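You operate a simulated robot arm through the tools that you are given. There is no shell and no other tool. Be economical: measure what you need, move in short steps, check, and stop when the job is done.

Carry out the task below with a simulated robot arm. There is one attempt and no reset: what you move stays moved.

Task
Wind the black spool full, move it to the small teal bin and wind the yellow one full.
Fine: use the gold wheel; the second spool stays in the small cup.

The check looks at the end state, three seconds after you hand in, the way a careful person would. Anything else that was tipped, shoved, dropped, spilled or broken makes it a failure.

Robot
A 7-joint arm with a two-finger parallel gripper, fixed in place. Base frame: the origin is at the foot of the arm, x ahead of it, y to its left, z up. Lengths are in m, angles in degrees, forces in N, time in s.
With the tool pointing down near the work surface it reaches from about 0.24 to 0.68 m from the base axis. Its first joint turns from -66.0 to 66.0 degrees. Payload 2.4 kg.
The tool frame sits at the grasp point between the pads (the TCP): z along the fingers, y along the line on which they close. The tips reach 0.03 m beyond it. Largest opening 0.094 m; finger width 0.028, thickness 0.01; the body of the gripper, 0.05 by 0.096 m, starts 0.055 m behind the TCP.
Orientation is told as [roll, pitch, yaw] about the base's x, y, z axes, in that order, counted from this pose: with the fingers straight down and closing along the base's y, the tool's x points along the base's -x, its y along +y and its z along -z.

Tools
- The arm moves only by the tool arm_command. Its argument "increments" is a list of rows, each a list of 7 numbers: the turn, a rotation vector about the tool's x, y, z in degrees, then the shift along the tool's x, y, z in m, then the opening, from 0 (shut) to 1 (fully open). In form: [[wx, wy, wz, x, y, z, fingers], ...]. A call has 1 to 8 rows; each row is the pose to reach, as a shift and turn from the pose commanded when the call began, along the tool's axes at that moment. A row lasts 0.2 s, in which the tool goes at most 0.05 m and 8.6 degrees; a call with a longer step from one row to the next is refused whole, and so is a gripper value outside its range. Where a pose cannot be reached the arm comes as near as it can. A force on the tool above 90 N (or 10 N above the force at the start of the call, whichever is more), or a blocked arm, ends the call early, and 0.2 s more pass. Each finger travels about 0.153 m/s and halts on what it meets, pressing with about 28 N; the grip force reading is that of the motor and also rises with nothing between the fingers. The clock runs only during rows and for 0.2 s after the last one: add rows that repeat a pose to give the fingers time. It gives the time, the measured TCP pose, the force on the tool (base axes), the opening and the grip force at its end, in the units of the frame above (readings bear some noise).
- Cameras (640 x 400 px; columns grow to the right, rows downward): "scene" is fixed at [0.0415, 0.4746, 1.4494]; the picture's right is [-0.72, -0.69, 0.00], its down [-0.37, 0.38, -0.85] and it looks along [0.59, -0.61, -0.53] (base axes); focal length 354 px, centre (320, 200). "wrist" rides on the gripper at [0.076, 0.014, -0.102] in the tool frame; the picture's right is [-0.18, 0.98, 0.00], its down [-0.75, -0.14, -0.64] and it looks along [-0.63, -0.12, 0.77] (tool axes); focal length 243 px, centre (320, 200). There is no depth. A picture from a camera that has moved, and an enlarged one, comes with that camera's place and axes in the base frame and with its lens.
- capture(camera): a new picture of that camera. No time passes.
- zoom(camera, box): a new picture of the part [left, top, right, bottom] of that camera's present view, enlarged. No time passes.
- sign_off(): hands the job in; it is judged then, once.

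Work in short steps. Places have to be worked out from the pictures, the camera data and where the tool is seen: move nearer, look again, correct. Check each grasp and each placing, and mend what went wrong. You have 120 turns and 84 pictures in all, those below and enlarged ones among them. Open the gripper and draw the arm clear of the work before you hand the job in, unless the task says otherwise; then end with one line.

The tools are called after "Request:" by a JSON object that holds its "api" and its "payload". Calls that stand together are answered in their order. arm_command: Moves the arm, as the interface text tells. Its arguments: {"type":"object","properties":{"increments":{"type":"array"}},"required":["increments"]} The other tools are called the same way: capture (camera) takes a picture; zoom (camera, box) takes an enlarged picture of a part of a camera's view; sign_off () hands the job in.

At the start:

```text
t: 0.0
tcp_pos: [0.397, 0.0283, 1.0745]
tcp_rot: [0.0, 0.0, 0.0]
ft_force: [-0.3, -0.3, -0.2]
gripper_width: 0.0941
grasp_force: 0.0
```

scene: 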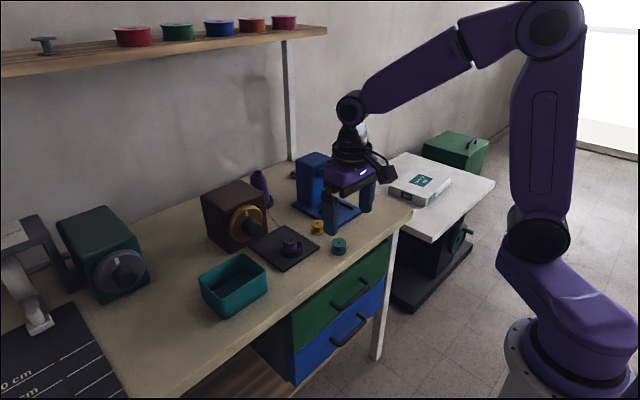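
wrist: 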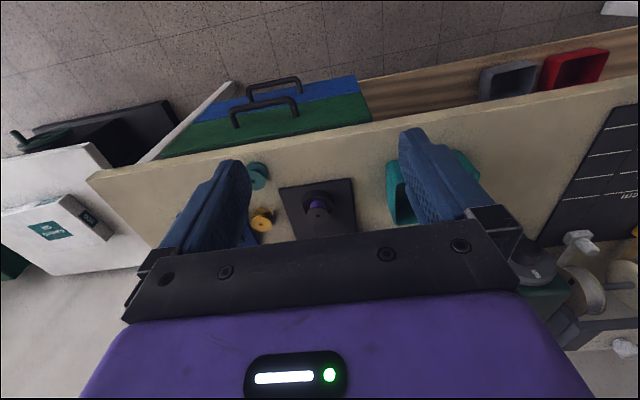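

I'll look closer at the workspace first to identify the winding machine, spools, bin and cup.

Request:
{"api": "zoom", "payload": {"camera": "scene", "box": [180, 140, 400, 280]}}

Request:
{"api": "zoom", "payload": {"camera": "scene", "box": [0, 180, 280, 360]}}

Request:
{"api": "zoom", "payload": {"camera": "wrist", "box": [200, 140, 420, 280]}}

```text
2.86 times, centred on (290, 210) of scene
camera zoom: at [0.0415, 0.4746, 1.4494], right [-0.72, -0.69, 0.0], down [-0.37, 0.38, -0.85], along [0.59, -0.61, -0.53], focal length 1010 px, centre (406, 171)
```

zoom: 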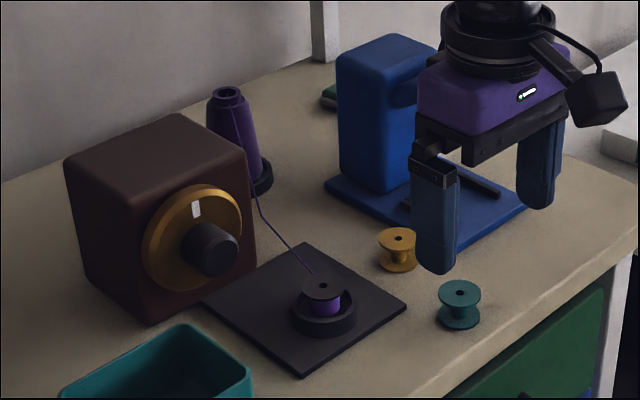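

```text
2.22 times, centred on (140, 270) of scene
camera zoom: at [0.0415, 0.4746, 1.4494], right [-0.72, -0.69, 0.0], down [-0.37, 0.38, -0.85], along [0.59, -0.61, -0.53], focal length 786 px, centre (720, 44)
```

zoom: 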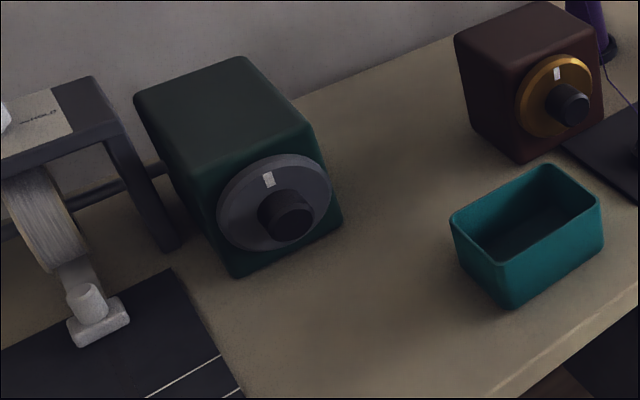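

```text
2.86 times, centred on (310, 210) of wrist
camera zoom: at [0.3196, 0.0426, 1.1779], right [0.18, 0.98, 0.0], down [0.75, -0.14, 0.64], along [0.63, -0.12, -0.77], focal length 693 px, centre (349, 171)
```

zoom: 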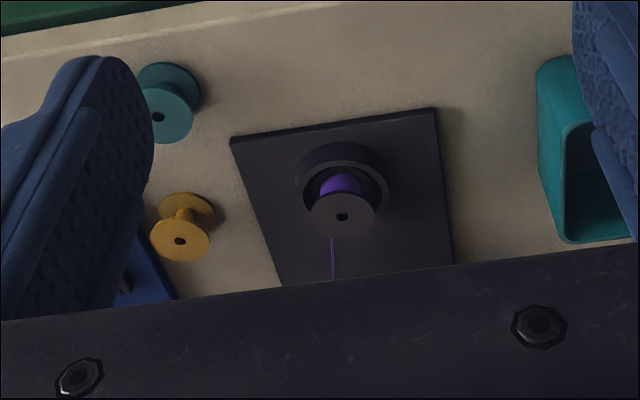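

The spool cup is at about (0.64,-0.03), the yellow spool at (0.65,-0.14), the bin at (0.61,0.18), and the gold wheel at (0.735,0.05,0.885), its axis along x with a central knob. The gripper must point along +x with its camera not facing down, so I'll test how far the wrist rotates.

Request:
{"api": "arm_command", "payload": {"increments": [[0, 0, 8.5, 0, 0, 0, 1], [0, 0, 17, 0, 0, 0, 1], [0, 0, 25.5, 0, 0, 0, 1], [0, 0, 34, 0, 0, 0, 1], [0, 0, 42.5, 0, 0, 0, 1], [0, 0, 51, 0, 0, 0, 1], [0, 0, 59.5, 0, 0, 0, 1], [0, 0, 68, 0, 0, 0, 1]]}}

```text
t: 1.8
tcp_pos: [0.3957, 0.0286, 1.0738]
tcp_rot: [0.0, 0.0, -68.2]
ft_force: [0.0, 0.3, -0.8]
gripper_width: 0.094
grasp_force: 0.2
```

Turned 68° freely. Continue on to find the limit.

Request:
{"api": "arm_command", "payload": {"increments": [[0, 0, 8.5, 0, 0, 0, 1], [0, 0, 17, 0, 0, 0, 1], [0, 0, 25.5, 0, 0, 0, 1], [0, 0, 34, 0, 0, 0, 1], [0, 0, 42.5, 0, 0, 0, 1], [0, 0, 51, 0, 0, 0, 1], [0, 0, 59.5, 0, 0, 0, 1], [0, 0, 68, 0, 0, 0, 1]]}}

```text
t: 3.6
tcp_pos: [0.3977, 0.0292, 1.0746]
tcp_rot: [0.0, 0.0, -136.2]
ft_force: [-0.3, -0.1, -0.4]
gripper_width: 0.0941
grasp_force: 0.0
```

Request:
{"api": "arm_command", "payload": {"increments": [[0, 0, 8.5, 0, 0, 0, 1], [0, 0, 17, 0, 0, 0, 1], [0, 0, 25.5, 0, 0, 0, 1], [0, 0, 34, 0, 0, 0, 1], [0, 0, 42.5, 0, 0, 0, 1]]}}

```text
t: 4.8
tcp_pos: [0.3957, 0.0273, 1.0748]
tcp_rot: [0.0, 0.0, -178.6]
ft_force: [-0.6, 0.0, -0.2]
gripper_width: 0.0941
grasp_force: 0.0
```

Wrist reaches 180°: the camera is now on the far side. Now I pitch the tool to point along +x (camera up) while moving a bit forward.

Request:
{"api": "arm_command", "payload": {"increments": [[0, 8.5, 0, 0.02, 0, 0, 1], [0, 17, 0, 0.04, 0, 0, 1], [0, 25.5, 0, 0.06, 0, 0, 1], [0, 34, 0, 0.08, 0, 0, 1], [0, 42.5, 0, 0.1, 0, 0, 1], [0, 51, 0, 0.11, 0, 0, 1], [0, 59.5, 0, 0.12, 0, 0, 1], [0, 68, 0, 0.12, 0, 0, 1]]}}

```text
t: 6.6
tcp_pos: [0.5152, 0.0303, 1.0744]
tcp_rot: [-0.3, 68.1, -178.9]
ft_force: [0.2, 0.0, -0.2]
gripper_width: 0.0941
grasp_force: 0.2
```

Request:
{"api": "arm_command", "payload": {"increments": [[0, 7.5, 0, 0, 0, 0, 1], [0, 15, 0, 0, 0, 0, 1], [0, 22, 0, 0, 0, 0, 1]]}}

Request:
{"api": "capture", "payload": {"camera": "wrist"}}

Request:
{"api": "capture", "payload": {"camera": "scene"}}

```text
t: 7.4
tcp_pos: [0.5163, 0.0311, 1.0748]
tcp_rot: [87.0, 89.7, -91.9]
ft_force: [0.4, -0.2, 0.1]
gripper_width: 0.0943
grasp_force: 0.1
```

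```text
78 pictures are left
camera wrist: at [0.4145, 0.0158, 1.1522], right [0.02, -0.98, -0.18], down [-0.65, 0.12, -0.75], along [0.76, 0.13, -0.63], focal length 243 px, centre (320, 200)
```

wrist: 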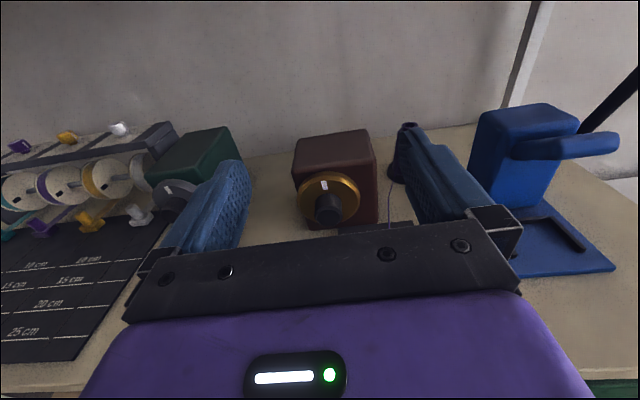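

```text
77 pictures are left
```

scene: 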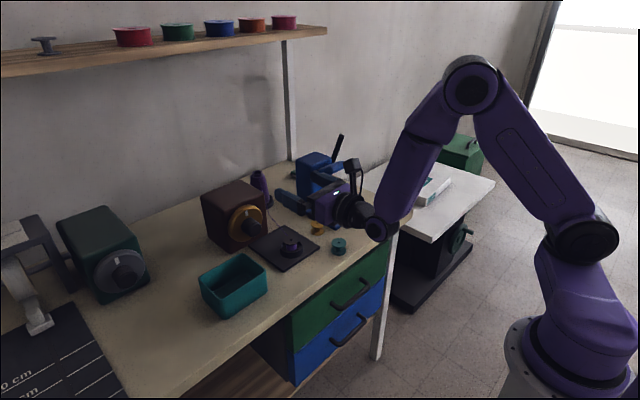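

Tool now points along +x with the camera above. Knob axis triangulates to about y=0.055, z=0.885, knob tip near x=0.70. I approach to x≈0.60 aligned with it and look again.

Request:
{"api": "arm_command", "payload": {"increments": [[0, 0, 0, -0.03, -0.005, 0.02, 1], [0, 0, 0, -0.06, -0.01, 0.04, 1], [0, 0, 0, -0.09, -0.018, 0.06, 1], [0, 0, 0, -0.13, -0.024, 0.08, 1], [0, 0, 0, -0.16, -0.024, 0.085, 1], [0, 0, 0, -0.18, -0.024, 0.085, 1]]}}

Request:
{"api": "capture", "payload": {"camera": "wrist"}}

Request:
{"api": "capture", "payload": {"camera": "scene"}}

```text
t: 8.8
tcp_pos: [0.6048, 0.0626, 0.8947]
tcp_rot: [91.9, 89.7, -86.9]
ft_force: [0.6, 0.2, 0.2]
gripper_width: 0.094
grasp_force: 0.1
out of reach, approached as far as the arm can: row 1, 2, 3, 4, 5, 6
```

```text
76 pictures are left
camera wrist: at [0.5018, 0.0472, 0.9718], right [0.02, -0.98, -0.18], down [-0.64, 0.12, -0.75], along [0.76, 0.13, -0.63], focal length 243 px, centre (320, 200)
```

wrist: 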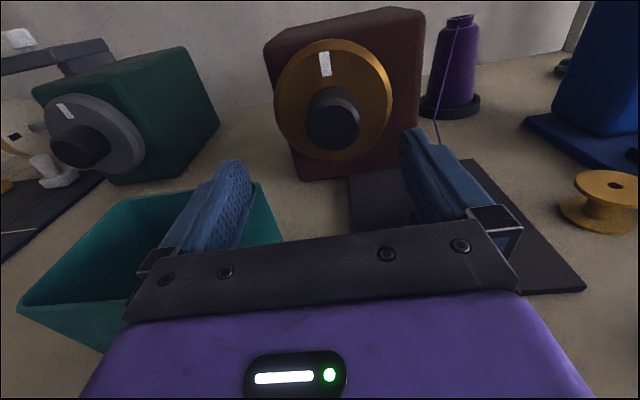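

```text
75 pictures are left
```

scene: 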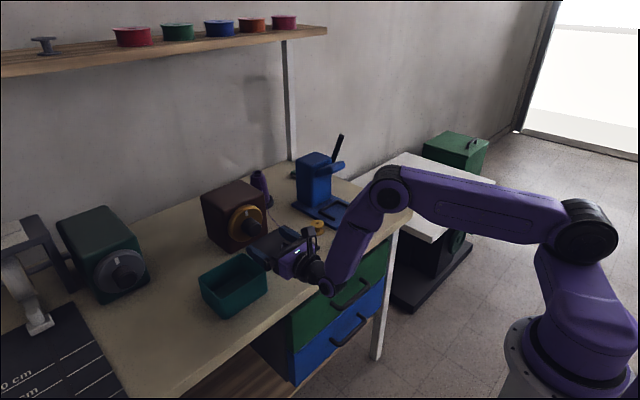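

Refined: axis y≈0.055, z≈0.892, knob face x≈0.693. The reach warning hints at a joint limit, so I test turning further (+z) here in free space.

Request:
{"api": "arm_command", "payload": {"increments": [[0, 0, 8.5, 0, 0, 0, 1], [0, 0, 17, 0, 0, 0, 1], [0, 0, 25.5, 0, 0, 0, 1], [0, 0, 34, 0, 0, 0, 1]]}}

```text
t: 9.4
tcp_pos: [0.6529, 0.1183, 0.8956]
tcp_rot: [-94.8, 78.3, 84.0]
ft_force: [-78.4, -11.9, 30.4]
gripper_width: 0.094
grasp_force: 0.0
out of reach, approached as far as the arm can: row 1, 2
stopped in row 2: the force on the tool passed its limit (the readings are from after the stop); the commanded pose is now the measured one
```

A contact occurred: the arm slid to (0.653,0.118). I look at what it touched before moving.

Request:
{"api": "capture", "payload": {"camera": "scene"}}

Request:
{"api": "capture", "payload": {"camera": "wrist"}}

```text
74 pictures are left
```

scene: 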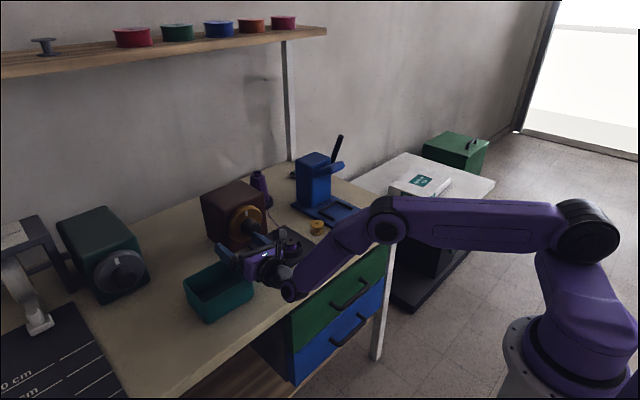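

```text
73 pictures are left
camera wrist: at [0.5482, 0.0913, 0.9644], right [-0.01, -0.92, -0.38], down [-0.62, 0.3, -0.72], along [0.78, 0.23, -0.58], focal length 243 px, centre (320, 200)
```

wrist: 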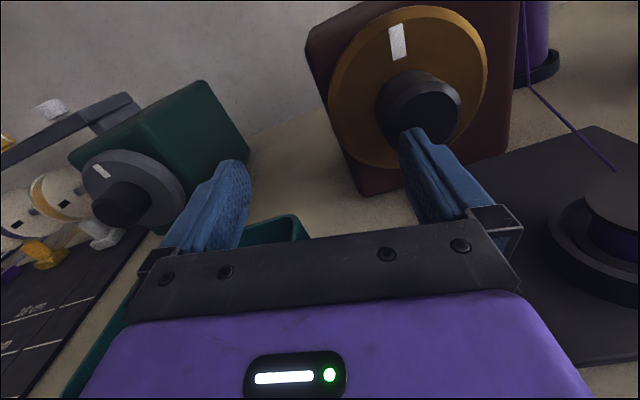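

Request:
{"api": "zoom", "payload": {"camera": "scene", "box": [170, 190, 350, 330]}}

```text
2.86 times, centred on (260, 260) of scene
camera zoom: at [0.0388, 0.4742, 1.4496], right [-0.72, -0.69, 0.0], down [-0.36, 0.38, -0.85], along [0.59, -0.61, -0.53], focal length 1010 px, centre (491, 29)
```

zoom: 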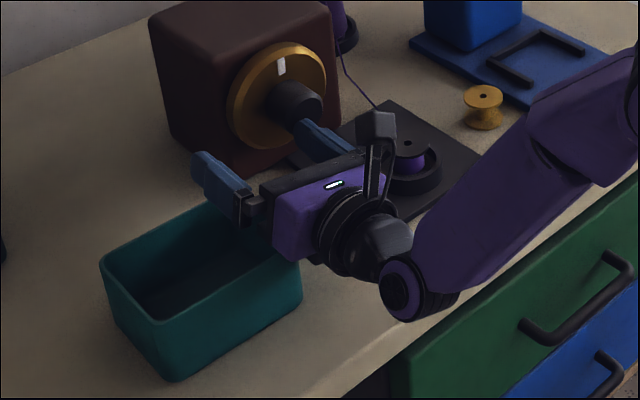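

The right finger is touching the knob face and the gripper body nudged the bin. I back off: slightly back, up, and turn away from the limit.

Request:
{"api": "arm_command", "payload": {"increments": [[0, 0, 0, 0.01, 0.01, -0.02, 1], [0, 0, -4, 0.03, 0.02, -0.04, 1], [0, 0, -8, 0.06, 0.03, -0.06, 1], [0, 0, -12, 0.09, 0.04, -0.08, 1], [0, 0, -16, 0.12, 0.04, -0.09, 1]]}}

Request:
{"api": "capture", "payload": {"camera": "scene"}}

```text
t: 10.6
tcp_pos: [0.5652, 0.0546, 1.002]
tcp_rot: [95.8, 85.9, -85.1]
ft_force: [0.8, -0.6, 0.3]
gripper_width: 0.0938
grasp_force: 0.1
out of reach, approached as far as the arm can: row 1, 2, 3
```

```text
71 pictures are left
```

scene: 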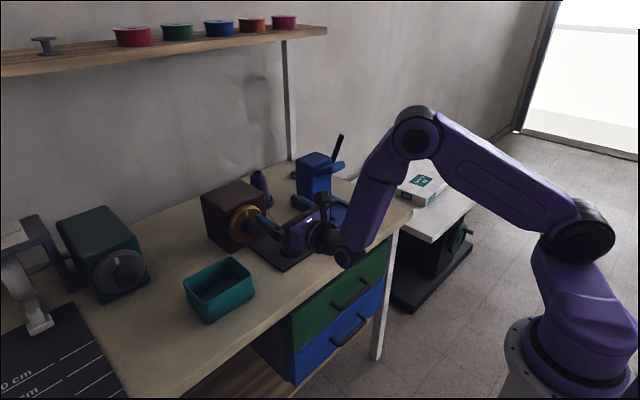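

Clear of everything; the bin was shifted by about 2 cm (to be put right later). Get the tool's exact axes from the wrist camera and a fresh view.

Request:
{"api": "capture", "payload": {"camera": "wrist"}}

```text
70 pictures are left
camera wrist: at [0.4607, 0.0469, 1.0787], right [-0.01, -0.99, -0.11], down [-0.64, 0.1, -0.77], along [0.77, 0.06, -0.63], focal length 243 px, centre (320, 200)
```

wrist: 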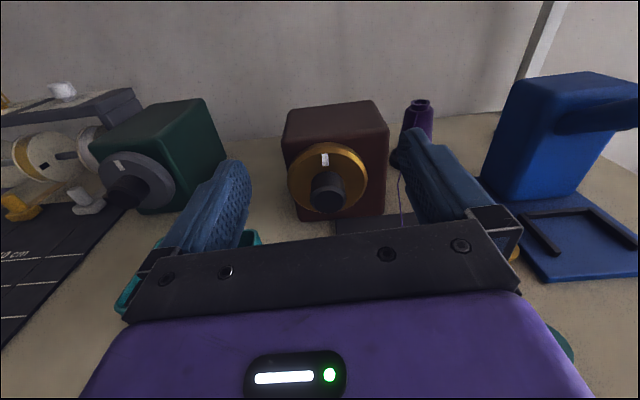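

φ (camera tilt from up) ≈4°, axis well aligned with x. I tilt 6° away from the limit and descend to the pre-grasp pose at about (0.63, 0.054, 0.895).

Request:
{"api": "arm_command", "payload": {"increments": [[0, 0, -3, -0.03, -0.002, 0, 1], [0, 0, -6, -0.06, -0.004, 0.01, 1], [0, 0, -8, -0.09, -0.008, 0.03, 1], [0, 0, -8, -0.106, -0.009, 0.05, 1], [0, 0, -8, -0.106, -0.009, 0.065, 1]]}}

Request:
{"api": "capture", "payload": {"camera": "wrist"}}

```text
t: 11.8
tcp_pos: [0.6315, 0.0565, 0.8948]
tcp_rot: [92.0, 78.0, -88.9]
ft_force: [0.2, -0.2, -0.3]
gripper_width: 0.094
grasp_force: 0.0
```

```text
69 pictures are left
camera wrist: at [0.5277, 0.0603, 0.9726], right [-0.01, -1.0, 0.02], down [-0.64, -0.01, -0.77], along [0.77, -0.03, -0.64], focal length 243 px, centre (320, 200)
```

wrist: 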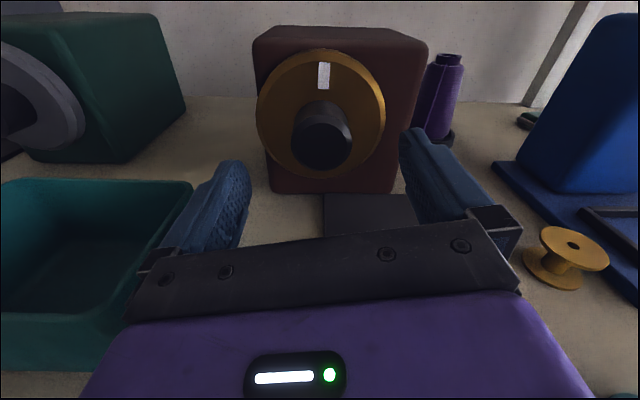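

Aligned, no reach warning. The knob (≈4 cm diameter) spans x≈0.683–0.735; I advance to TCP x≈0.687 and close on it.

Request:
{"api": "arm_command", "payload": {"increments": [[0, 0, 0, 0, 0.001, 0.025, 1], [0, 0, 0, 0, 0.001, 0.045, 1], [0, 0, 0, 0, 0.001, 0.056, 1], [0, 0, 0, 0, 0.001, 0.056, 0.3], [0, 0, 0, 0, 0.001, 0.056, 0.3], [0, 0, 0, 0, 0.001, 0.056, 0.3]]}}

Request:
{"api": "capture", "payload": {"camera": "wrist"}}

```text
t: 13.2
tcp_pos: [0.6852, 0.0555, 0.8942]
tcp_rot: [91.9, 78.0, -89.0]
ft_force: [-3.2, 3.9, -2.2]
gripper_width: 0.0456
grasp_force: 45.1
```

```text
68 pictures are left
camera wrist: at [0.5822, 0.0587, 0.9725], right [-0.01, -1.0, 0.02], down [-0.64, -0.01, -0.77], along [0.77, -0.03, -0.64], focal length 243 px, centre (320, 200)
```

wrist: 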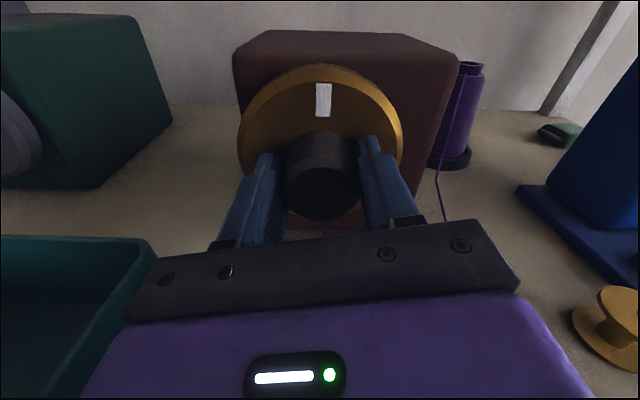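

Knob is held (width 0.0456 m). Turn it counter-clockwise 34° and see whether it rotates and which way the thread responds.

Request:
{"api": "arm_command", "payload": {"increments": [[0, 0, -8.5, 0, 0, 0, 0.2], [0, 0, -17, 0, 0, 0, 0.2], [0, 0, -25.5, 0, 0, 0, 0.2], [0, 0, -34, 0, 0, 0, 0.2]]}}

Request:
{"api": "capture", "payload": {"camera": "wrist"}}

Request:
{"api": "zoom", "payload": {"camera": "scene", "box": [180, 160, 350, 290]}}

```text
t: 14.2
tcp_pos: [0.6848, 0.0549, 0.8926]
tcp_rot: [90.2, 44.0, -90.7]
ft_force: [1.1, 1.1, -16.2]
gripper_width: 0.044
grasp_force: 45.0
```

```text
67 pictures are left
camera wrist: at [0.5831, 0.102, 0.9564], right [-0.01, -0.81, 0.58], down [-0.65, -0.44, -0.63], along [0.76, -0.38, -0.52], focal length 243 px, centre (320, 200)
```

wrist: 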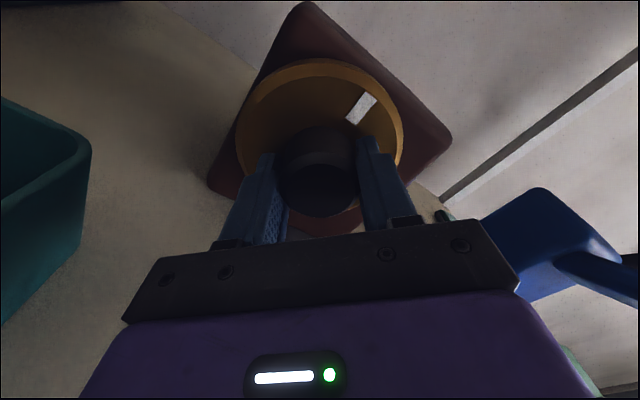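

```text
3.08 times, centred on (265, 225) of scene
camera zoom: at [0.0419, 0.4746, 1.4494], right [-0.72, -0.69, 0.0], down [-0.37, 0.38, -0.85], along [0.59, -0.61, -0.53], focal length 1088 px, centre (489, 123)
```

zoom: 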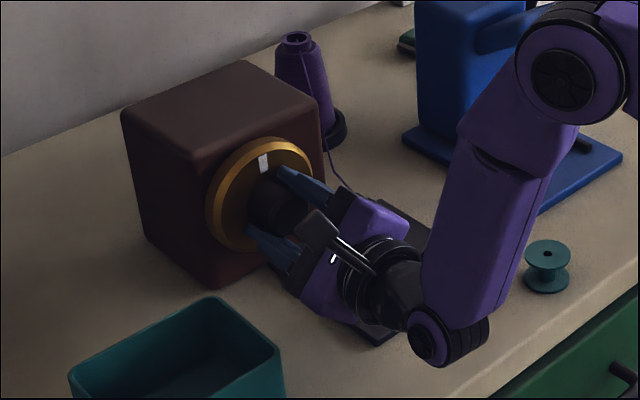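

The mark stayed up: the knob slipped or resists in this direction. Try clockwise back from here while holding.

Request:
{"api": "arm_command", "payload": {"increments": [[0, 0, 8.5, 0, 0, 0, 0], [0, 0, 17, 0, 0, 0, 0], [0, 0, 25.5, 0, 0, 0, 0], [0, 0, 34, 0, 0, 0, 0]]}}

Request:
{"api": "capture", "payload": {"camera": "wrist"}}

```text
t: 15.2
tcp_pos: [0.6838, 0.0543, 0.8942]
tcp_rot: [90.4, 78.0, -90.3]
ft_force: [-10.3, -0.5, -11.3]
gripper_width: 0.0441
grasp_force: 45.2
```

```text
65 pictures are left
camera wrist: at [0.5824, 0.0583, 0.9709], right [-0.01, -1.0, 0.02], down [-0.64, -0.01, -0.77], along [0.77, -0.03, -0.64], focal length 243 px, centre (320, 200)
```

wrist: 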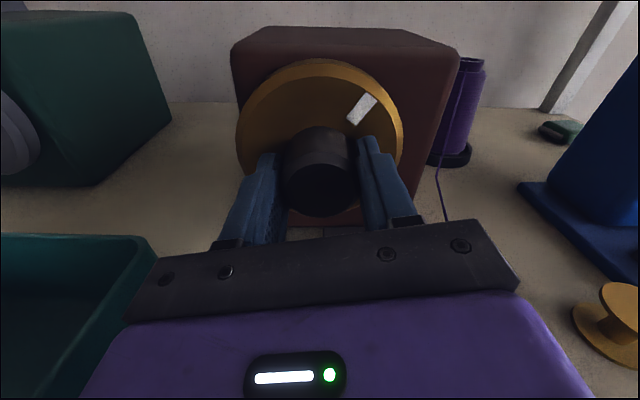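

Clockwise turns the wheel (mark moved ~34°); the other way is held by a ratchet. I check the spool's fill.

Request:
{"api": "zoom", "payload": {"camera": "scene", "box": [220, 180, 350, 280]}}

```text
4.00 times, centred on (285, 230) of scene
camera zoom: at [0.0416, 0.4746, 1.4494], right [-0.72, -0.69, 0.0], down [-0.37, 0.38, -0.85], along [0.59, -0.61, -0.53], focal length 1414 px, centre (460, 80)
```

zoom: 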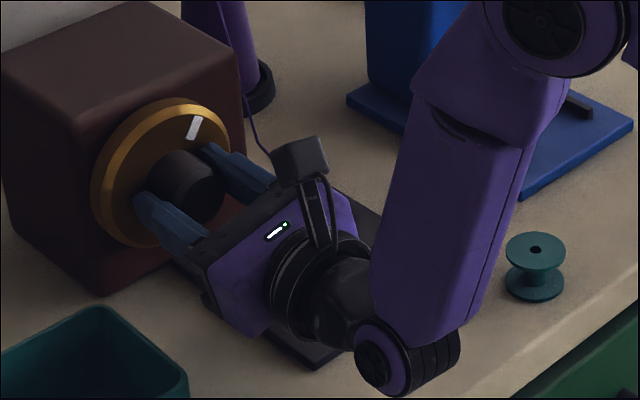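

Now ratcheting: swing back 68° with fingers eased open, closing at the end.

Request:
{"api": "arm_command", "payload": {"increments": [[0, 0, -8.5, 0, 0, 0, 0.65], [0, 0, -17, 0, 0, 0, 0.65], [0, 0, -25.5, 0, 0, 0, 0.65], [0, 0, -34, 0, 0, 0, 0.65], [0, 0, -42.5, 0, 0, 0, 0.65], [0, 0, -51, 0, 0, 0, 0.65], [0, 0, -59.5, 0, 0, 0, 0.65], [0, 0, -68, 0, 0, 0, 0]]}}

Request:
{"api": "zoom", "payload": {"camera": "scene", "box": [180, 180, 350, 310]}}

```text
t: 17.0
tcp_pos: [0.6862, 0.0557, 0.8909]
tcp_rot: [89.9, 9.7, -90.9]
ft_force: [1.4, 8.6, -11.6]
gripper_width: 0.0436
grasp_force: 45.3
```

```text
3.08 times, centred on (265, 245) of scene
camera zoom: at [0.0419, 0.4748, 1.4493], right [-0.72, -0.69, 0.0], down [-0.37, 0.38, -0.85], along [0.59, -0.61, -0.53], focal length 1088 px, centre (489, 62)
```

zoom: 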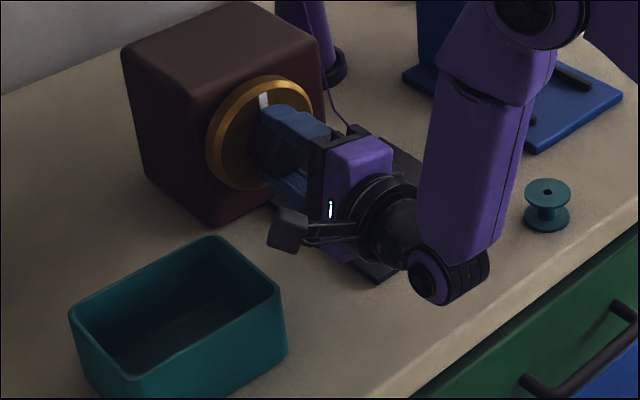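

The mark is back at the top, so the wheel returned when released or was dragged. Turn forward 68° and then open without rotating to see whether it springs back.

Request:
{"api": "arm_command", "payload": {"increments": [[0, 0, 8.5, 0, 0, 0, 0], [0, 0, 17, 0, 0, 0, 0], [0, 0, 25.5, 0, 0, 0, 0], [0, 0, 34, 0, 0, 0, 0], [0, 0, 42.5, 0, 0, 0, 0], [0, 0, 51, 0, 0, 0, 0], [0, 0, 59.5, 0, 0, 0, 0], [0, 0, 68, 0, 0, 0, 0]]}}

Request:
{"api": "zoom", "payload": {"camera": "wrist", "box": [160, 0, 640, 300]}}

```text
t: 18.8
tcp_pos: [0.6861, 0.0553, 0.8914]
tcp_rot: [89.5, 78.2, -91.4]
ft_force: [-6.8, -1.1, -16.0]
gripper_width: 0.0442
grasp_force: 45.7
```

```text
1.33 times, centred on (400, 150) of wrist
camera zoom: at [0.5829, 0.0582, 0.9702], right [-0.02, -1.0, 0.02], down [-0.64, -0.01, -0.77], along [0.77, -0.03, -0.64], focal length 324 px, centre (213, 267)
```

zoom: 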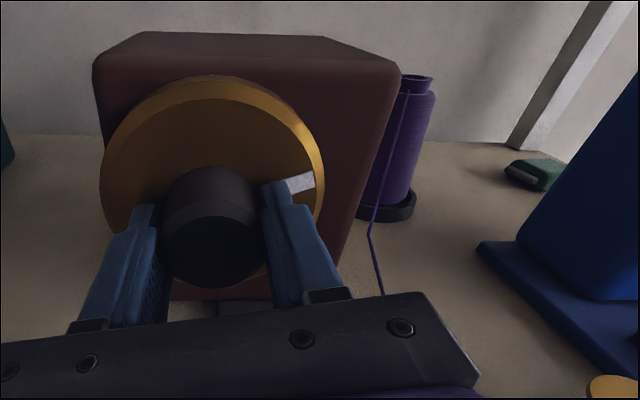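

Forward 68° followed. Now open fully without turning, and look at the mark.

Request:
{"api": "arm_command", "payload": {"increments": [[0, 0, 0, 0, 0, 0, 0.9], [0, 0, 0, 0, 0, 0, 0.9], [0, 0, 0, 0, 0, 0, 0.9]]}}

Request:
{"api": "zoom", "payload": {"camera": "wrist", "box": [160, 0, 640, 300]}}

```text
t: 19.6
tcp_pos: [0.6852, 0.0476, 0.8944]
tcp_rot: [92.1, 78.1, -89.6]
ft_force: [-51.3, -30.5, 17.8]
gripper_width: 0.0643
grasp_force: 0.1
```

```text
1.33 times, centred on (400, 150) of wrist
camera zoom: at [0.5815, 0.0518, 0.9726], right [-0.03, -1.0, 0.02], down [-0.64, 0.0, -0.77], along [0.77, -0.04, -0.64], focal length 324 px, centre (213, 267)
```

zoom: 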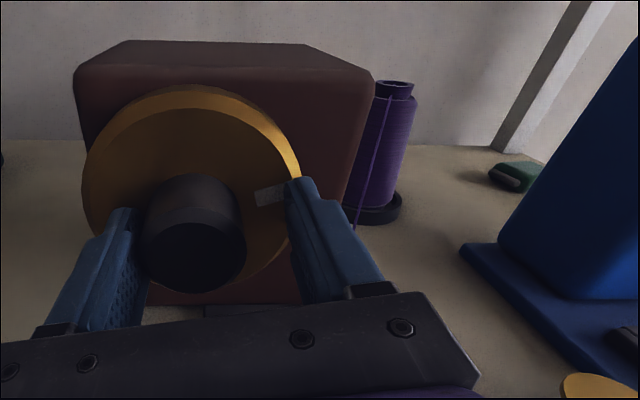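

Opening jams: the right finger meets something (the white mark may be a raised tab, or a wheel lip). Ease the fingers and back out to see.

Request:
{"api": "arm_command", "payload": {"increments": [[0, 0, 0, 0, 0, 0, 0.6], [0, 0, 0, 0, 0, -0.02, 0.6], [0, 0, 0, 0, 0, -0.05, 0.6], [0, 0, 0, 0, 0, -0.08, 0.6]]}}

Request:
{"api": "zoom", "payload": {"camera": "wrist", "box": [220, 20, 440, 160]}}

Request:
{"api": "zoom", "payload": {"camera": "scene", "box": [190, 170, 320, 260]}}

```text
t: 20.6
tcp_pos: [0.6067, 0.0589, 0.8939]
tcp_rot: [92.3, 78.1, -88.4]
ft_force: [0.5, -0.4, -0.1]
gripper_width: 0.0563
grasp_force: 0.0
```

```text
2.86 times, centred on (330, 90) of wrist
camera zoom: at [0.5023, 0.0623, 0.9708], right [-0.01, -1.0, 0.02], down [-0.64, -0.01, -0.77], along [0.77, -0.02, -0.64], focal length 693 px, centre (291, 514)
```

zoom: 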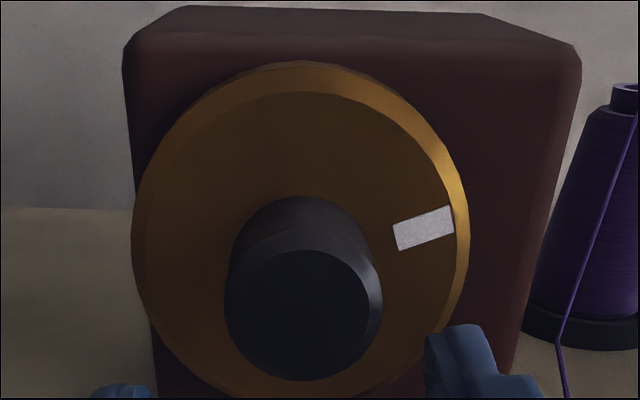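

```text
4.44 times, centred on (255, 215) of scene
camera zoom: at [0.0416, 0.4746, 1.4494], right [-0.72, -0.69, 0.0], down [-0.37, 0.38, -0.85], along [0.59, -0.61, -0.53], focal length 1571 px, centre (609, 133)
```

zoom: 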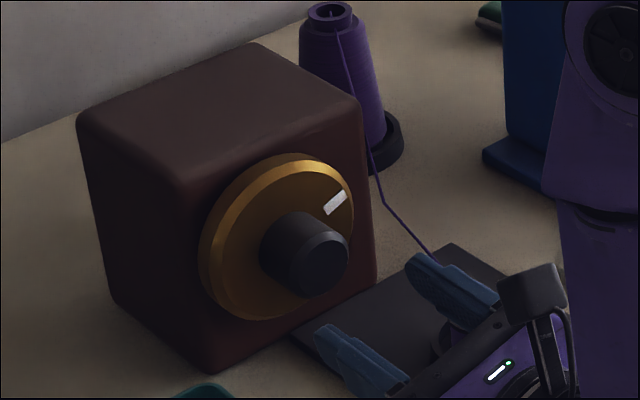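

The mark is flat paint and the wheel stays put now (~81° turned so far); the loss earlier came from rotating while still opening. I re-approach with 0.65 opening, swinging back 59° on the way.

Request:
{"api": "arm_command", "payload": {"increments": [[0, 0, -8.5, 0, 0.003, 0, 0.65], [0, 0, -17, 0, 0.004, 0, 0.65], [0, 0, -25.5, 0, 0.0045, 0.01, 0.65], [0, 0, -34, 0, 0.0045, 0.03, 0.65], [0, 0, -42.5, 0, 0.0045, 0.05, 0.65], [0, 0, -51, 0, 0.0045, 0.065, 0.65], [0, 0, -59.5, 0, 0.0045, 0.075, 0.65]]}}

Request:
{"api": "capture", "payload": {"camera": "wrist"}}

```text
t: 22.2
tcp_pos: [0.6809, 0.0504, 0.8956]
tcp_rot: [90.3, 18.4, -90.7]
ft_force: [0.5, 0.0, -0.3]
gripper_width: 0.0609
grasp_force: 0.0
```

```text
58 pictures are left
camera wrist: at [0.5784, 0.1199, 0.9335], right [-0.01, -0.48, 0.87], down [-0.65, -0.66, -0.38], along [0.76, -0.57, -0.31], focal length 243 px, centre (320, 200)
```

wrist: 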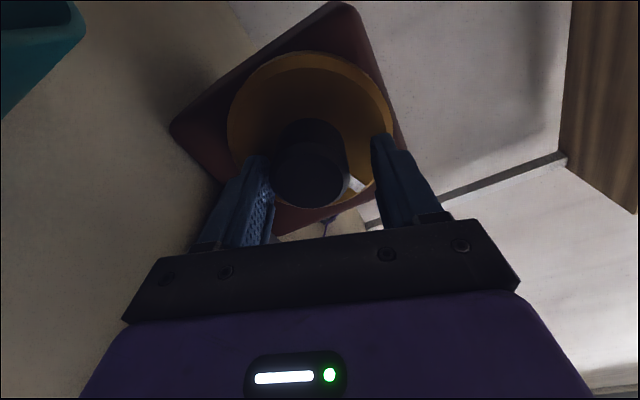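

Around the knob without contact; knob sits slightly off-centre. Correct by ~4 mm, close, then turn clockwise 59°.

Request:
{"api": "arm_command", "payload": {"increments": [[0, 0, 0, 0.004, -0.0035, 0, 0], [0, 0, 8.5, 0.004, -0.0035, 0, 0], [0, 0, 17, 0.004, -0.0035, 0, 0], [0, 0, 25.5, 0.004, -0.0035, 0, 0], [0, 0, 34, 0.004, -0.0035, 0, 0], [0, 0, 42.5, 0.004, -0.0035, 0, 0], [0, 0, 51, 0.004, -0.0035, 0, 0], [0, 0, 59.5, 0.004, -0.0035, 0, 0]]}}

Request:
{"api": "arm_command", "payload": {"increments": [[0, 0, 0, 0, 0, 0, 0.65], [0, 0, -8.5, 0, 0, 0, 0.65], [0, 0, -17, 0, 0, 0, 0.65], [0, 0, -25.5, 0, 0, 0, 0.65], [0, 0, -34, 0, 0, 0, 0.65], [0, 0, -42.5, 0, 0, 0, 0.65], [0, 0, -51, 0, 0, 0, 0.65], [0, 0, -59.5, 0, 0, 0, 0.65]]}}

Request:
{"api": "capture", "payload": {"camera": "wrist"}}

Request:
{"api": "zoom", "payload": {"camera": "scene", "box": [190, 170, 350, 280]}}

```text
t: 24.0
tcp_pos: [0.6805, 0.055, 0.8909]
tcp_rot: [89.9, 78.1, -91.0]
ft_force: [-12.6, -6.2, -14.7]
gripper_width: 0.0442
grasp_force: 44.7
```

```text
t: 25.8
tcp_pos: [0.6809, 0.0549, 0.8936]
tcp_rot: [90.6, 18.3, -90.8]
ft_force: [-1.0, -0.2, -0.1]
gripper_width: 0.061
grasp_force: 0.0
```

```text
57 pictures are left
camera wrist: at [0.5786, 0.1244, 0.9314], right [-0.01, -0.48, 0.87], down [-0.65, -0.66, -0.38], along [0.76, -0.57, -0.3], focal length 243 px, centre (320, 200)
```

wrist: 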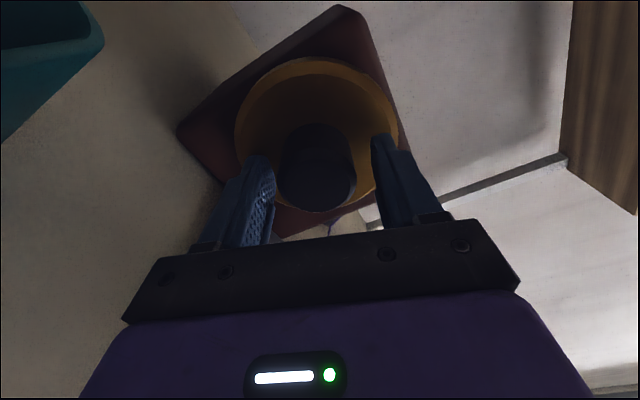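

```text
3.64 times, centred on (270, 225) of scene
camera zoom: at [0.0415, 0.4745, 1.4494], right [-0.72, -0.69, 0.0], down [-0.37, 0.38, -0.85], along [0.59, -0.61, -0.53], focal length 1285 px, centre (502, 109)
```

zoom: 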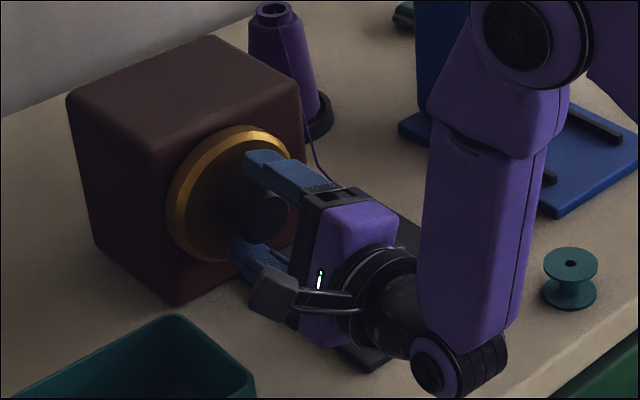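

Works smoothly: mark at ~140° now. Repeat the cycle (close & turn, open & swing back).

Request:
{"api": "arm_command", "payload": {"increments": [[0, 0, 0, 0, 0, 0, 0], [0, 0, 8.5, 0, 0, 0, 0], [0, 0, 17, 0, 0, 0, 0], [0, 0, 25.5, 0, 0, 0, 0], [0, 0, 34, 0, 0, 0, 0], [0, 0, 42.5, 0, 0, 0, 0], [0, 0, 51, 0, 0, 0, 0], [0, 0, 59.5, 0, 0, 0, 0]]}}

Request:
{"api": "arm_command", "payload": {"increments": [[0, 0, 0, 0, 0, 0, 0.65], [0, 0, -8.5, 0, 0, 0, 0.65], [0, 0, -17, 0, 0, 0, 0.65], [0, 0, -25.5, 0, 0, 0, 0.65], [0, 0, -34, 0, 0, 0, 0.65], [0, 0, -42.5, 0, 0, 0, 0.65], [0, 0, -51, 0, 0, 0, 0.65], [0, 0, -59.5, 0, 0, 0, 0.65]]}}

Request:
{"api": "arm_command", "payload": {"increments": [[0, 0, 0, 0, 0, 0, 0], [0, 0, 8.5, 0, 0, 0, 0], [0, 0, 17, 0, 0, 0, 0], [0, 0, 25.5, 0, 0, 0, 0], [0, 0, 34, 0, 0, 0, 0], [0, 0, 42.5, 0, 0, 0, 0], [0, 0, 51, 0, 0, 0, 0], [0, 0, 59.5, 0, 0, 0, 0]]}}

Request:
{"api": "arm_command", "payload": {"increments": [[0, 0, 0, 0, 0, 0, 0.65], [0, 0, 0, 0, 0, -0.02, 0.65], [0, 0, 0, 0, 0, -0.05, 0.65], [0, 0, 0, 0, 0, -0.09, 0.65], [0, 0, 0, 0.04, 0, -0.1, 0.65], [0, 0, 0, 0.08, 0, -0.12, 0.65], [0, 0, 0, 0.12, 0, -0.14, 0.65]]}}

Request:
{"api": "capture", "payload": {"camera": "wrist"}}

Request:
{"api": "zoom", "payload": {"camera": "scene", "box": [190, 170, 350, 280]}}

```text
t: 27.6
tcp_pos: [0.6801, 0.0549, 0.8917]
tcp_rot: [90.9, 78.2, -90.1]
ft_force: [-4.1, -5.6, -11.8]
gripper_width: 0.0441
grasp_force: 45.5
```

```text
t: 29.4
tcp_pos: [0.6807, 0.0556, 0.8924]
tcp_rot: [90.5, 18.3, -90.6]
ft_force: [-0.4, -0.3, -0.4]
gripper_width: 0.0612
grasp_force: 0.0
```

```text
t: 31.2
tcp_pos: [0.6809, 0.055, 0.8935]
tcp_rot: [91.3, 78.0, -89.7]
ft_force: [-2.9, -6.6, -8.0]
gripper_width: 0.0439
grasp_force: 44.9
```

```text
t: 32.8
tcp_pos: [0.5396, 0.0838, 1.0099]
tcp_rot: [92.1, 78.0, -88.7]
ft_force: [0.2, 0.6, -0.5]
gripper_width: 0.0611
grasp_force: 0.2
```

```text
55 pictures are left
camera wrist: at [0.4367, 0.0871, 1.0871], right [-0.02, -1.0, 0.02], down [-0.64, -0.01, -0.77], along [0.77, -0.03, -0.64], focal length 243 px, centre (320, 200)
```

wrist: 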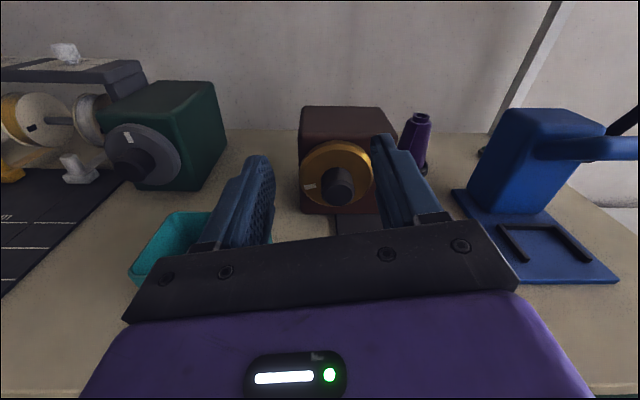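

```text
3.64 times, centred on (270, 225) of scene
camera zoom: at [0.0416, 0.4745, 1.4494], right [-0.72, -0.69, 0.0], down [-0.37, 0.38, -0.85], along [0.59, -0.61, -0.53], focal length 1285 px, centre (502, 109)
```

zoom: 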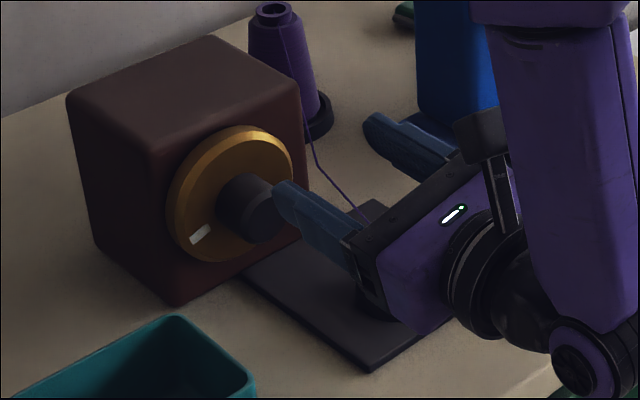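

Mark now ~255°. Raise the tool so the scene camera sees the spool.

Request:
{"api": "arm_command", "payload": {"increments": [[0, 0, 0, 0.04, 0.02, 0, 0.65], [0, 0, 0, 0.08, 0.03, 0, 0.65], [0, 0, 0, 0.12, 0.04, 0, 0.65], [0, 0, 0, 0.15, 0.04, 0, 0.65]]}}

Request:
{"api": "zoom", "payload": {"camera": "scene", "box": [250, 215, 340, 270]}}

```text
t: 33.8
tcp_pos: [0.5376, 0.0751, 1.1632]
tcp_rot: [91.9, 78.0, -89.1]
ft_force: [0.4, -0.3, -1.2]
gripper_width: 0.061
grasp_force: 0.1
```

```text
7.11 times, centred on (295, 242) of scene
camera zoom: at [0.0415, 0.4745, 1.4494], right [-0.72, -0.69, 0.0], down [-0.37, 0.38, -0.85], along [0.59, -0.61, -0.53], focal length 2514 px, centre (498, -102)
```

zoom: 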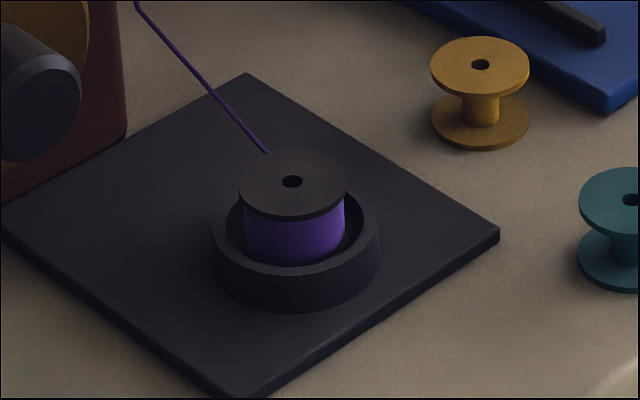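

Nearly full: thread width is ~91% of the flange (was ~76%), so roughly another 150° is needed. Return to the knob.

Request:
{"api": "arm_command", "payload": {"increments": [[0, 0, 0, -0.045, -0.006, 0.01, 0.65], [0, 0, 0, -0.09, -0.012, 0.02, 0.65], [0, 0, 0, -0.135, -0.018, 0.03, 0.65], [0, 0, 0, -0.18, -0.024, 0.04, 0.65], [0, 0, 0, -0.225, -0.03, 0.05, 0.65], [0, 0, 0, -0.25, -0.033, 0.058, 0.65], [0, 0, 0, -0.2686, -0.034, 0.062, 0.65]]}}

Request:
{"api": "arm_command", "payload": {"increments": [[0, 0, -8.5, 0, 0, 0, 0.65], [0, 0, -17, 0, 0, 0.01, 0.65], [0, 0, -25.5, 0, 0, 0.02, 0.65], [0, 0, -34, 0, 0, 0.035, 0.65], [0, 0, -42.5, 0, 0, 0.05, 0.65], [0, 0, -51, 0, 0, 0.065, 0.65], [0, 0, -59.5, 0, 0, 0.08, 0.65]]}}

Request:
{"api": "capture", "payload": {"camera": "wrist"}}

```text
t: 35.4
tcp_pos: [0.602, 0.05, 0.8965]
tcp_rot: [92.2, 78.0, -88.6]
ft_force: [-0.2, 0.3, -0.5]
gripper_width: 0.0612
grasp_force: 0.0
```

```text
t: 37.0
tcp_pos: [0.6814, 0.0506, 0.8966]
tcp_rot: [90.4, 18.3, -90.7]
ft_force: [0.4, -0.3, 1.6]
gripper_width: 0.061
grasp_force: 0.1
```

```text
52 pictures are left
camera wrist: at [0.5799, 0.1198, 0.9341], right [-0.01, -0.48, 0.88], down [-0.65, -0.66, -0.38], along [0.76, -0.57, -0.31], focal length 243 px, centre (320, 200)
```

wrist: 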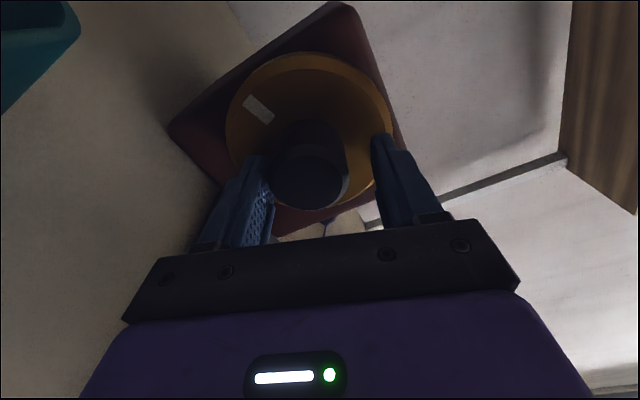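

Same small offset as before; correct and run two strokes, then look.

Request:
{"api": "arm_command", "payload": {"increments": [[0, 0, 0, 0.003, -0.0045, 0, 0], [0, 0, 8.5, 0.003, -0.0045, 0, 0], [0, 0, 17, 0.003, -0.0045, 0, 0], [0, 0, 25.5, 0.003, -0.0045, 0, 0], [0, 0, 34, 0.003, -0.0045, 0, 0], [0, 0, 42.5, 0.003, -0.0045, 0, 0], [0, 0, 51, 0.003, -0.0045, 0, 0], [0, 0, 59.5, 0.003, -0.0045, 0, 0]]}}

Request:
{"api": "arm_command", "payload": {"increments": [[0, 0, 0, 0, 0, 0, 0.65], [0, 0, -8.5, 0, 0, 0, 0.65], [0, 0, -17, 0, 0, 0, 0.65], [0, 0, -25.5, 0, 0, 0, 0.65], [0, 0, -34, 0, 0, 0, 0.65], [0, 0, -42.5, 0, 0, 0, 0.65], [0, 0, -51, 0, 0, 0, 0.65], [0, 0, -59.5, 0, 0, 0, 0.65]]}}

Request:
{"api": "arm_command", "payload": {"increments": [[0, 0, 0, 0, 0, 0, 0], [0, 0, 8.5, 0, 0, 0, 0], [0, 0, 17, 0, 0, 0, 0], [0, 0, 25.5, 0, 0, 0, 0], [0, 0, 34, 0, 0, 0, 0], [0, 0, 42.5, 0, 0, 0, 0], [0, 0, 51, 0, 0, 0, 0], [0, 0, 59.5, 0, 0, 0, 0]]}}

Request:
{"api": "arm_command", "payload": {"increments": [[0, 0, 0, 0, 0, 0, 0.65], [0, 0, 0, 0, 0, -0.03, 0.65], [0, 0, 0, 0, 0, -0.07, 0.65], [0, 0, 0, 0.045, 0, -0.08, 0.65], [0, 0, 0, 0.09, 0, -0.09, 0.65], [0, 0, 0, 0.135, 0, -0.1, 0.65], [0, 0, 0, 0.18, 0.01, -0.11, 0.65], [0, 0, 0, 0.225, 0.02, -0.12, 0.65]]}}

Request:
{"api": "zoom", "payload": {"camera": "scene", "box": [250, 215, 340, 270]}}

```text
t: 38.8
tcp_pos: [0.6821, 0.0542, 0.8905]
tcp_rot: [90.4, 78.0, -90.4]
ft_force: [-16.6, -1.1, -12.1]
gripper_width: 0.0439
grasp_force: 45.2
```

```text
t: 40.6
tcp_pos: [0.6828, 0.0546, 0.8934]
tcp_rot: [90.5, 18.3, -90.8]
ft_force: [0.1, -0.7, 0.3]
gripper_width: 0.0612
grasp_force: 0.1
```

```text
t: 42.4
tcp_pos: [0.6832, 0.0546, 0.8924]
tcp_rot: [90.9, 78.1, -90.1]
ft_force: [5.9, -1.1, -11.9]
gripper_width: 0.044
grasp_force: 44.8
```

```text
t: 44.2
tcp_pos: [0.5621, 0.0816, 1.1144]
tcp_rot: [91.8, 78.1, -89.1]
ft_force: [-1.0, 0.2, 0.2]
gripper_width: 0.0611
grasp_force: 0.0
```

```text
7.11 times, centred on (295, 242) of scene
camera zoom: at [0.0415, 0.4746, 1.4494], right [-0.72, -0.69, 0.0], down [-0.37, 0.38, -0.85], along [0.59, -0.61, -0.53], focal length 2514 px, centre (498, -102)
```

zoom: 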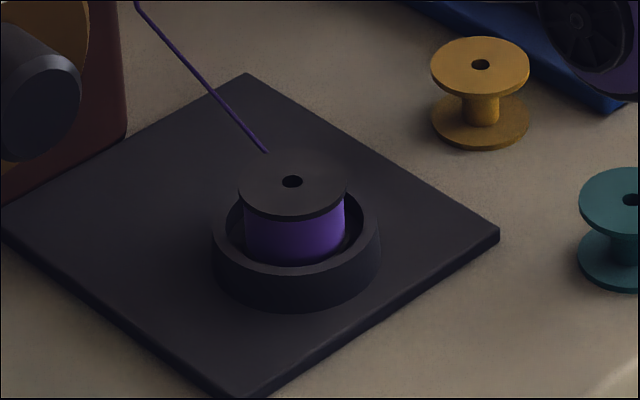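

The spool looks identical to before (saturated) — check the wheel did actually turn.

Request:
{"api": "zoom", "payload": {"camera": "scene", "box": [190, 150, 380, 270]}}

```text
3.33 times, centred on (285, 210) of scene
camera zoom: at [0.0415, 0.4746, 1.4494], right [-0.72, -0.69, 0.0], down [-0.37, 0.38, -0.85], along [0.59, -0.61, -0.53], focal length 1178 px, centre (437, 167)
```

zoom: 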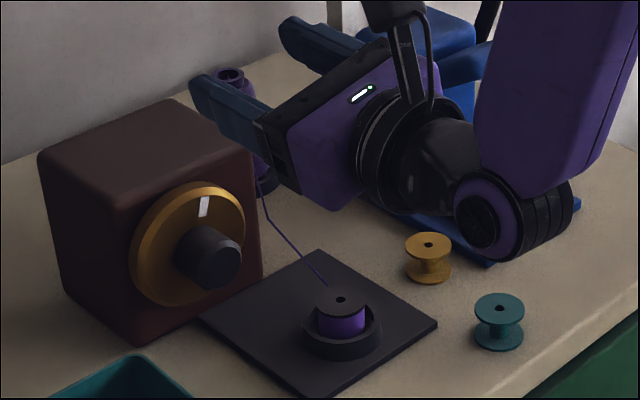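

The wheel turned another ~120° with no change in fill: the black spool is full. Now re-orient the tool to point down for handling the spools.

Request:
{"api": "arm_command", "payload": {"increments": [[0, -8.5, 0, 0, 0, 0, 0.8], [0, -17, 0, 0, 0, -0.01, 0.8], [0, -25.5, 0, 0, 0, -0.02, 0.8], [0, -34, 0, 0, 0, -0.03, 0.8], [0, -42.5, 0, 0, 0, -0.04, 0.8], [0, -51, 0, 0, 0, -0.05, 0.8], [0, -59.5, 0, 0, 0, -0.06, 0.8], [0, -68, 0, 0, 0, -0.07, 0.8]]}}

Request:
{"api": "arm_command", "payload": {"increments": [[0, -8, 0, 0, 0, 0, 0.8], [0, -15, 0, 0, 0, 0, 0.8], [0, -22, 0, 0, 0, 0, 0.8]]}}

```text
t: 46.0
tcp_pos: [0.4923, 0.0846, 1.1158]
tcp_rot: [12.9, 21.8, -176.0]
ft_force: [0.1, -0.3, 0.2]
gripper_width: 0.0751
grasp_force: 0.0
```

```text
t: 46.8
tcp_pos: [0.4859, 0.08, 1.1134]
tcp_rot: [13.0, 6.5, -179.5]
ft_force: [0.2, 0.1, -0.8]
gripper_width: 0.075
grasp_force: 0.0
out of reach, approached as far as the arm can: row 3
```

Now unwind the wrist about the tool axis back to yaw 0 (camera towards the base).

Request:
{"api": "arm_command", "payload": {"increments": [[0, 0, -8.5, 0, 0, 0, 0.8], [0, 0, -17, 0, 0, 0, 0.8], [0, 0, -25.5, 0, 0, 0, 0.8], [0, 0, -34, 0, 0, 0, 0.8], [0, 0, -42.5, 0, 0, 0, 0.8], [0, 0, -51, 0, 0, 0, 0.8], [0, 0, -59.5, 0, 0, 0, 0.8], [0, 0, -68, 0, 0, 0, 0.8]]}}

Request:
{"api": "arm_command", "payload": {"increments": [[0, 0, -8.5, 0, 0, 0, 0.8], [0, 0, -17, 0, 0, 0, 0.8], [0, 0, -25.5, 0, 0, 0, 0.8], [0, 0, -34, 0, 0, 0, 0.8], [0, 0, -42.5, 0, 0, 0, 0.8], [0, 0, -51, 0, 0, 0, 0.8], [0, 0, -59.5, 0, 0, 0, 0.8], [0, 0, -68, 0, 0, 0, 0.8]]}}

Request:
{"api": "arm_command", "payload": {"increments": [[0, 0, -8.5, 0, 0, 0, 0.8], [0, 0, -17, 0, 0, 0, 0.8], [0, 0, -25.5, 0, 0, 0, 0.8], [0, 0, -34, 0, 0, 0, 0.8], [0, 0, -42.5, 0, 0, 0, 0.8]]}}

```text
t: 48.6
tcp_pos: [0.4869, 0.0811, 1.1139]
tcp_rot: [11.0, -9.6, -113.0]
ft_force: [-0.7, 0.2, 0.0]
gripper_width: 0.0752
grasp_force: 0.1
```

```text
t: 50.4
tcp_pos: [0.4876, 0.0809, 1.1133]
tcp_rot: [-5.0, -13.7, -43.6]
ft_force: [0.1, 0.2, 0.3]
gripper_width: 0.0753
grasp_force: 0.1
```

```text
t: 51.6
tcp_pos: [0.4865, 0.0806, 1.1122]
tcp_rot: [-13.0, -6.9, -1.0]
ft_force: [0.1, 0.5, -0.9]
gripper_width: 0.0751
grasp_force: 0.1
```

Correct the remaining tilt (roll −13°, pitch −7°) first.

Request:
{"api": "arm_command", "payload": {"increments": [[-6.5, 3.4, 0, 0, 0, 0, 0.8], [-13, 6.9, -1, 0, 0, 0, 0.8]]}}

```text
t: 52.2
tcp_pos: [0.4877, 0.0808, 1.1127]
tcp_rot: [-12.8, -6.9, -1.0]
ft_force: [-0.4, -0.5, 0.6]
gripper_width: 0.0751
grasp_force: 0.2
out of reach, approached as far as the arm can: row 1, 2
```

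Unexpectedly unreachable here; try while moving lower and slightly back.

Request:
{"api": "arm_command", "payload": {"increments": [[-3, 0, 0, 0, -0.01, 0.03, 0.8], [-6, 0, 0, 0.01, -0.02, 0.06, 0.8], [-9, 2, 0, 0.02, -0.03, 0.09, 0.8], [-12, 4, 0, 0.03, -0.04, 0.1, 0.8]]}}

```text
t: 53.2
tcp_pos: [0.4633, 0.0306, 1.02]
tcp_rot: [-9.7, -6.8, -0.2]
ft_force: [-0.3, 0.4, 0.5]
gripper_width: 0.0751
grasp_force: 0.0
out of reach, approached as far as the arm can: row 1, 2, 3, 4
```

Request:
{"api": "capture", "payload": {"camera": "scene"}}

```text
49 pictures are left
```

scene: 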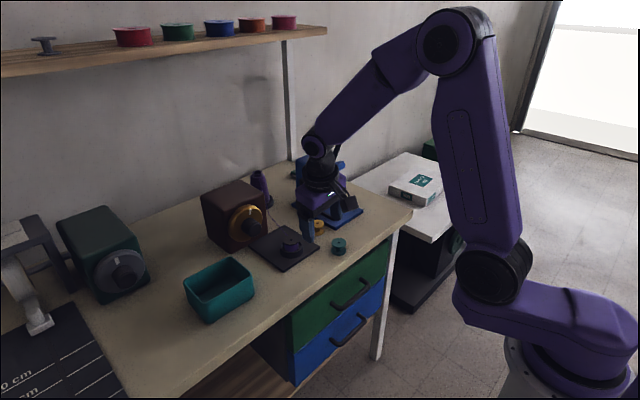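

Try returning to the starting pose, where straight-down was reachable, to free the arm from this joint limit.

Request:
{"api": "arm_command", "payload": {"increments": [[4, -2, 0, 0.02, 0, -0.015, 0.8], [8, -3, 0, 0.04, 0, -0.03, 0.8], [12, -4, 0, 0.066, 0, -0.05, 0.8], [12, -4, 0, 0.066, 0, -0.05, 0.8]]}}

```text
t: 54.2
tcp_pos: [0.3909, 0.0393, 1.0629]
tcp_rot: [-21.8, -10.6, 0.7]
ft_force: [-0.4, -0.4, -0.2]
gripper_width: 0.0749
grasp_force: 0.1
```

The commanded pose tracks the measured one; here it's reachable. Now level the tool: correct roll −21.8°, pitch −10.6°.

Request:
{"api": "arm_command", "payload": {"increments": [[-7, 3.5, 0, 0, 0, 0, 0.8], [-14, 7, 0, 0, 0, 0, 0.8], [-21.5, 10.8, 0, 0, 0, 0, 0.8]]}}

```text
t: 55.0
tcp_pos: [0.3917, 0.04, 1.0627]
tcp_rot: [-11.1, -5.4, -0.6]
ft_force: [-0.1, -0.4, -0.6]
gripper_width: 0.0749
grasp_force: 0.0
out of reach, approached as far as the arm can: row 2, 3
```

Still limited. Test whether a different yaw frees it: turn +25° and level at once.

Request:
{"api": "arm_command", "payload": {"increments": [[0, 0, 8, 0, 0, 0, 0.8], [0, 0, 16, 0, 0, 0, 0.8], [0, 0, 24, 0, 0, 0, 0.8], [-4, 2, 24, 0, 0, 0, 0.8], [-8, 4, 24, 0, 0, 0, 0.8], [-11, 5.5, 24, 0, 0, 0, 0.8]]}}

```text
t: 56.4
tcp_pos: [0.3931, 0.0391, 1.0618]
tcp_rot: [-7.9, -9.6, -24.7]
ft_force: [0.3, -0.9, 0.7]
gripper_width: 0.0753
grasp_force: 0.2
out of reach, approached as far as the arm can: row 4, 5, 6
```

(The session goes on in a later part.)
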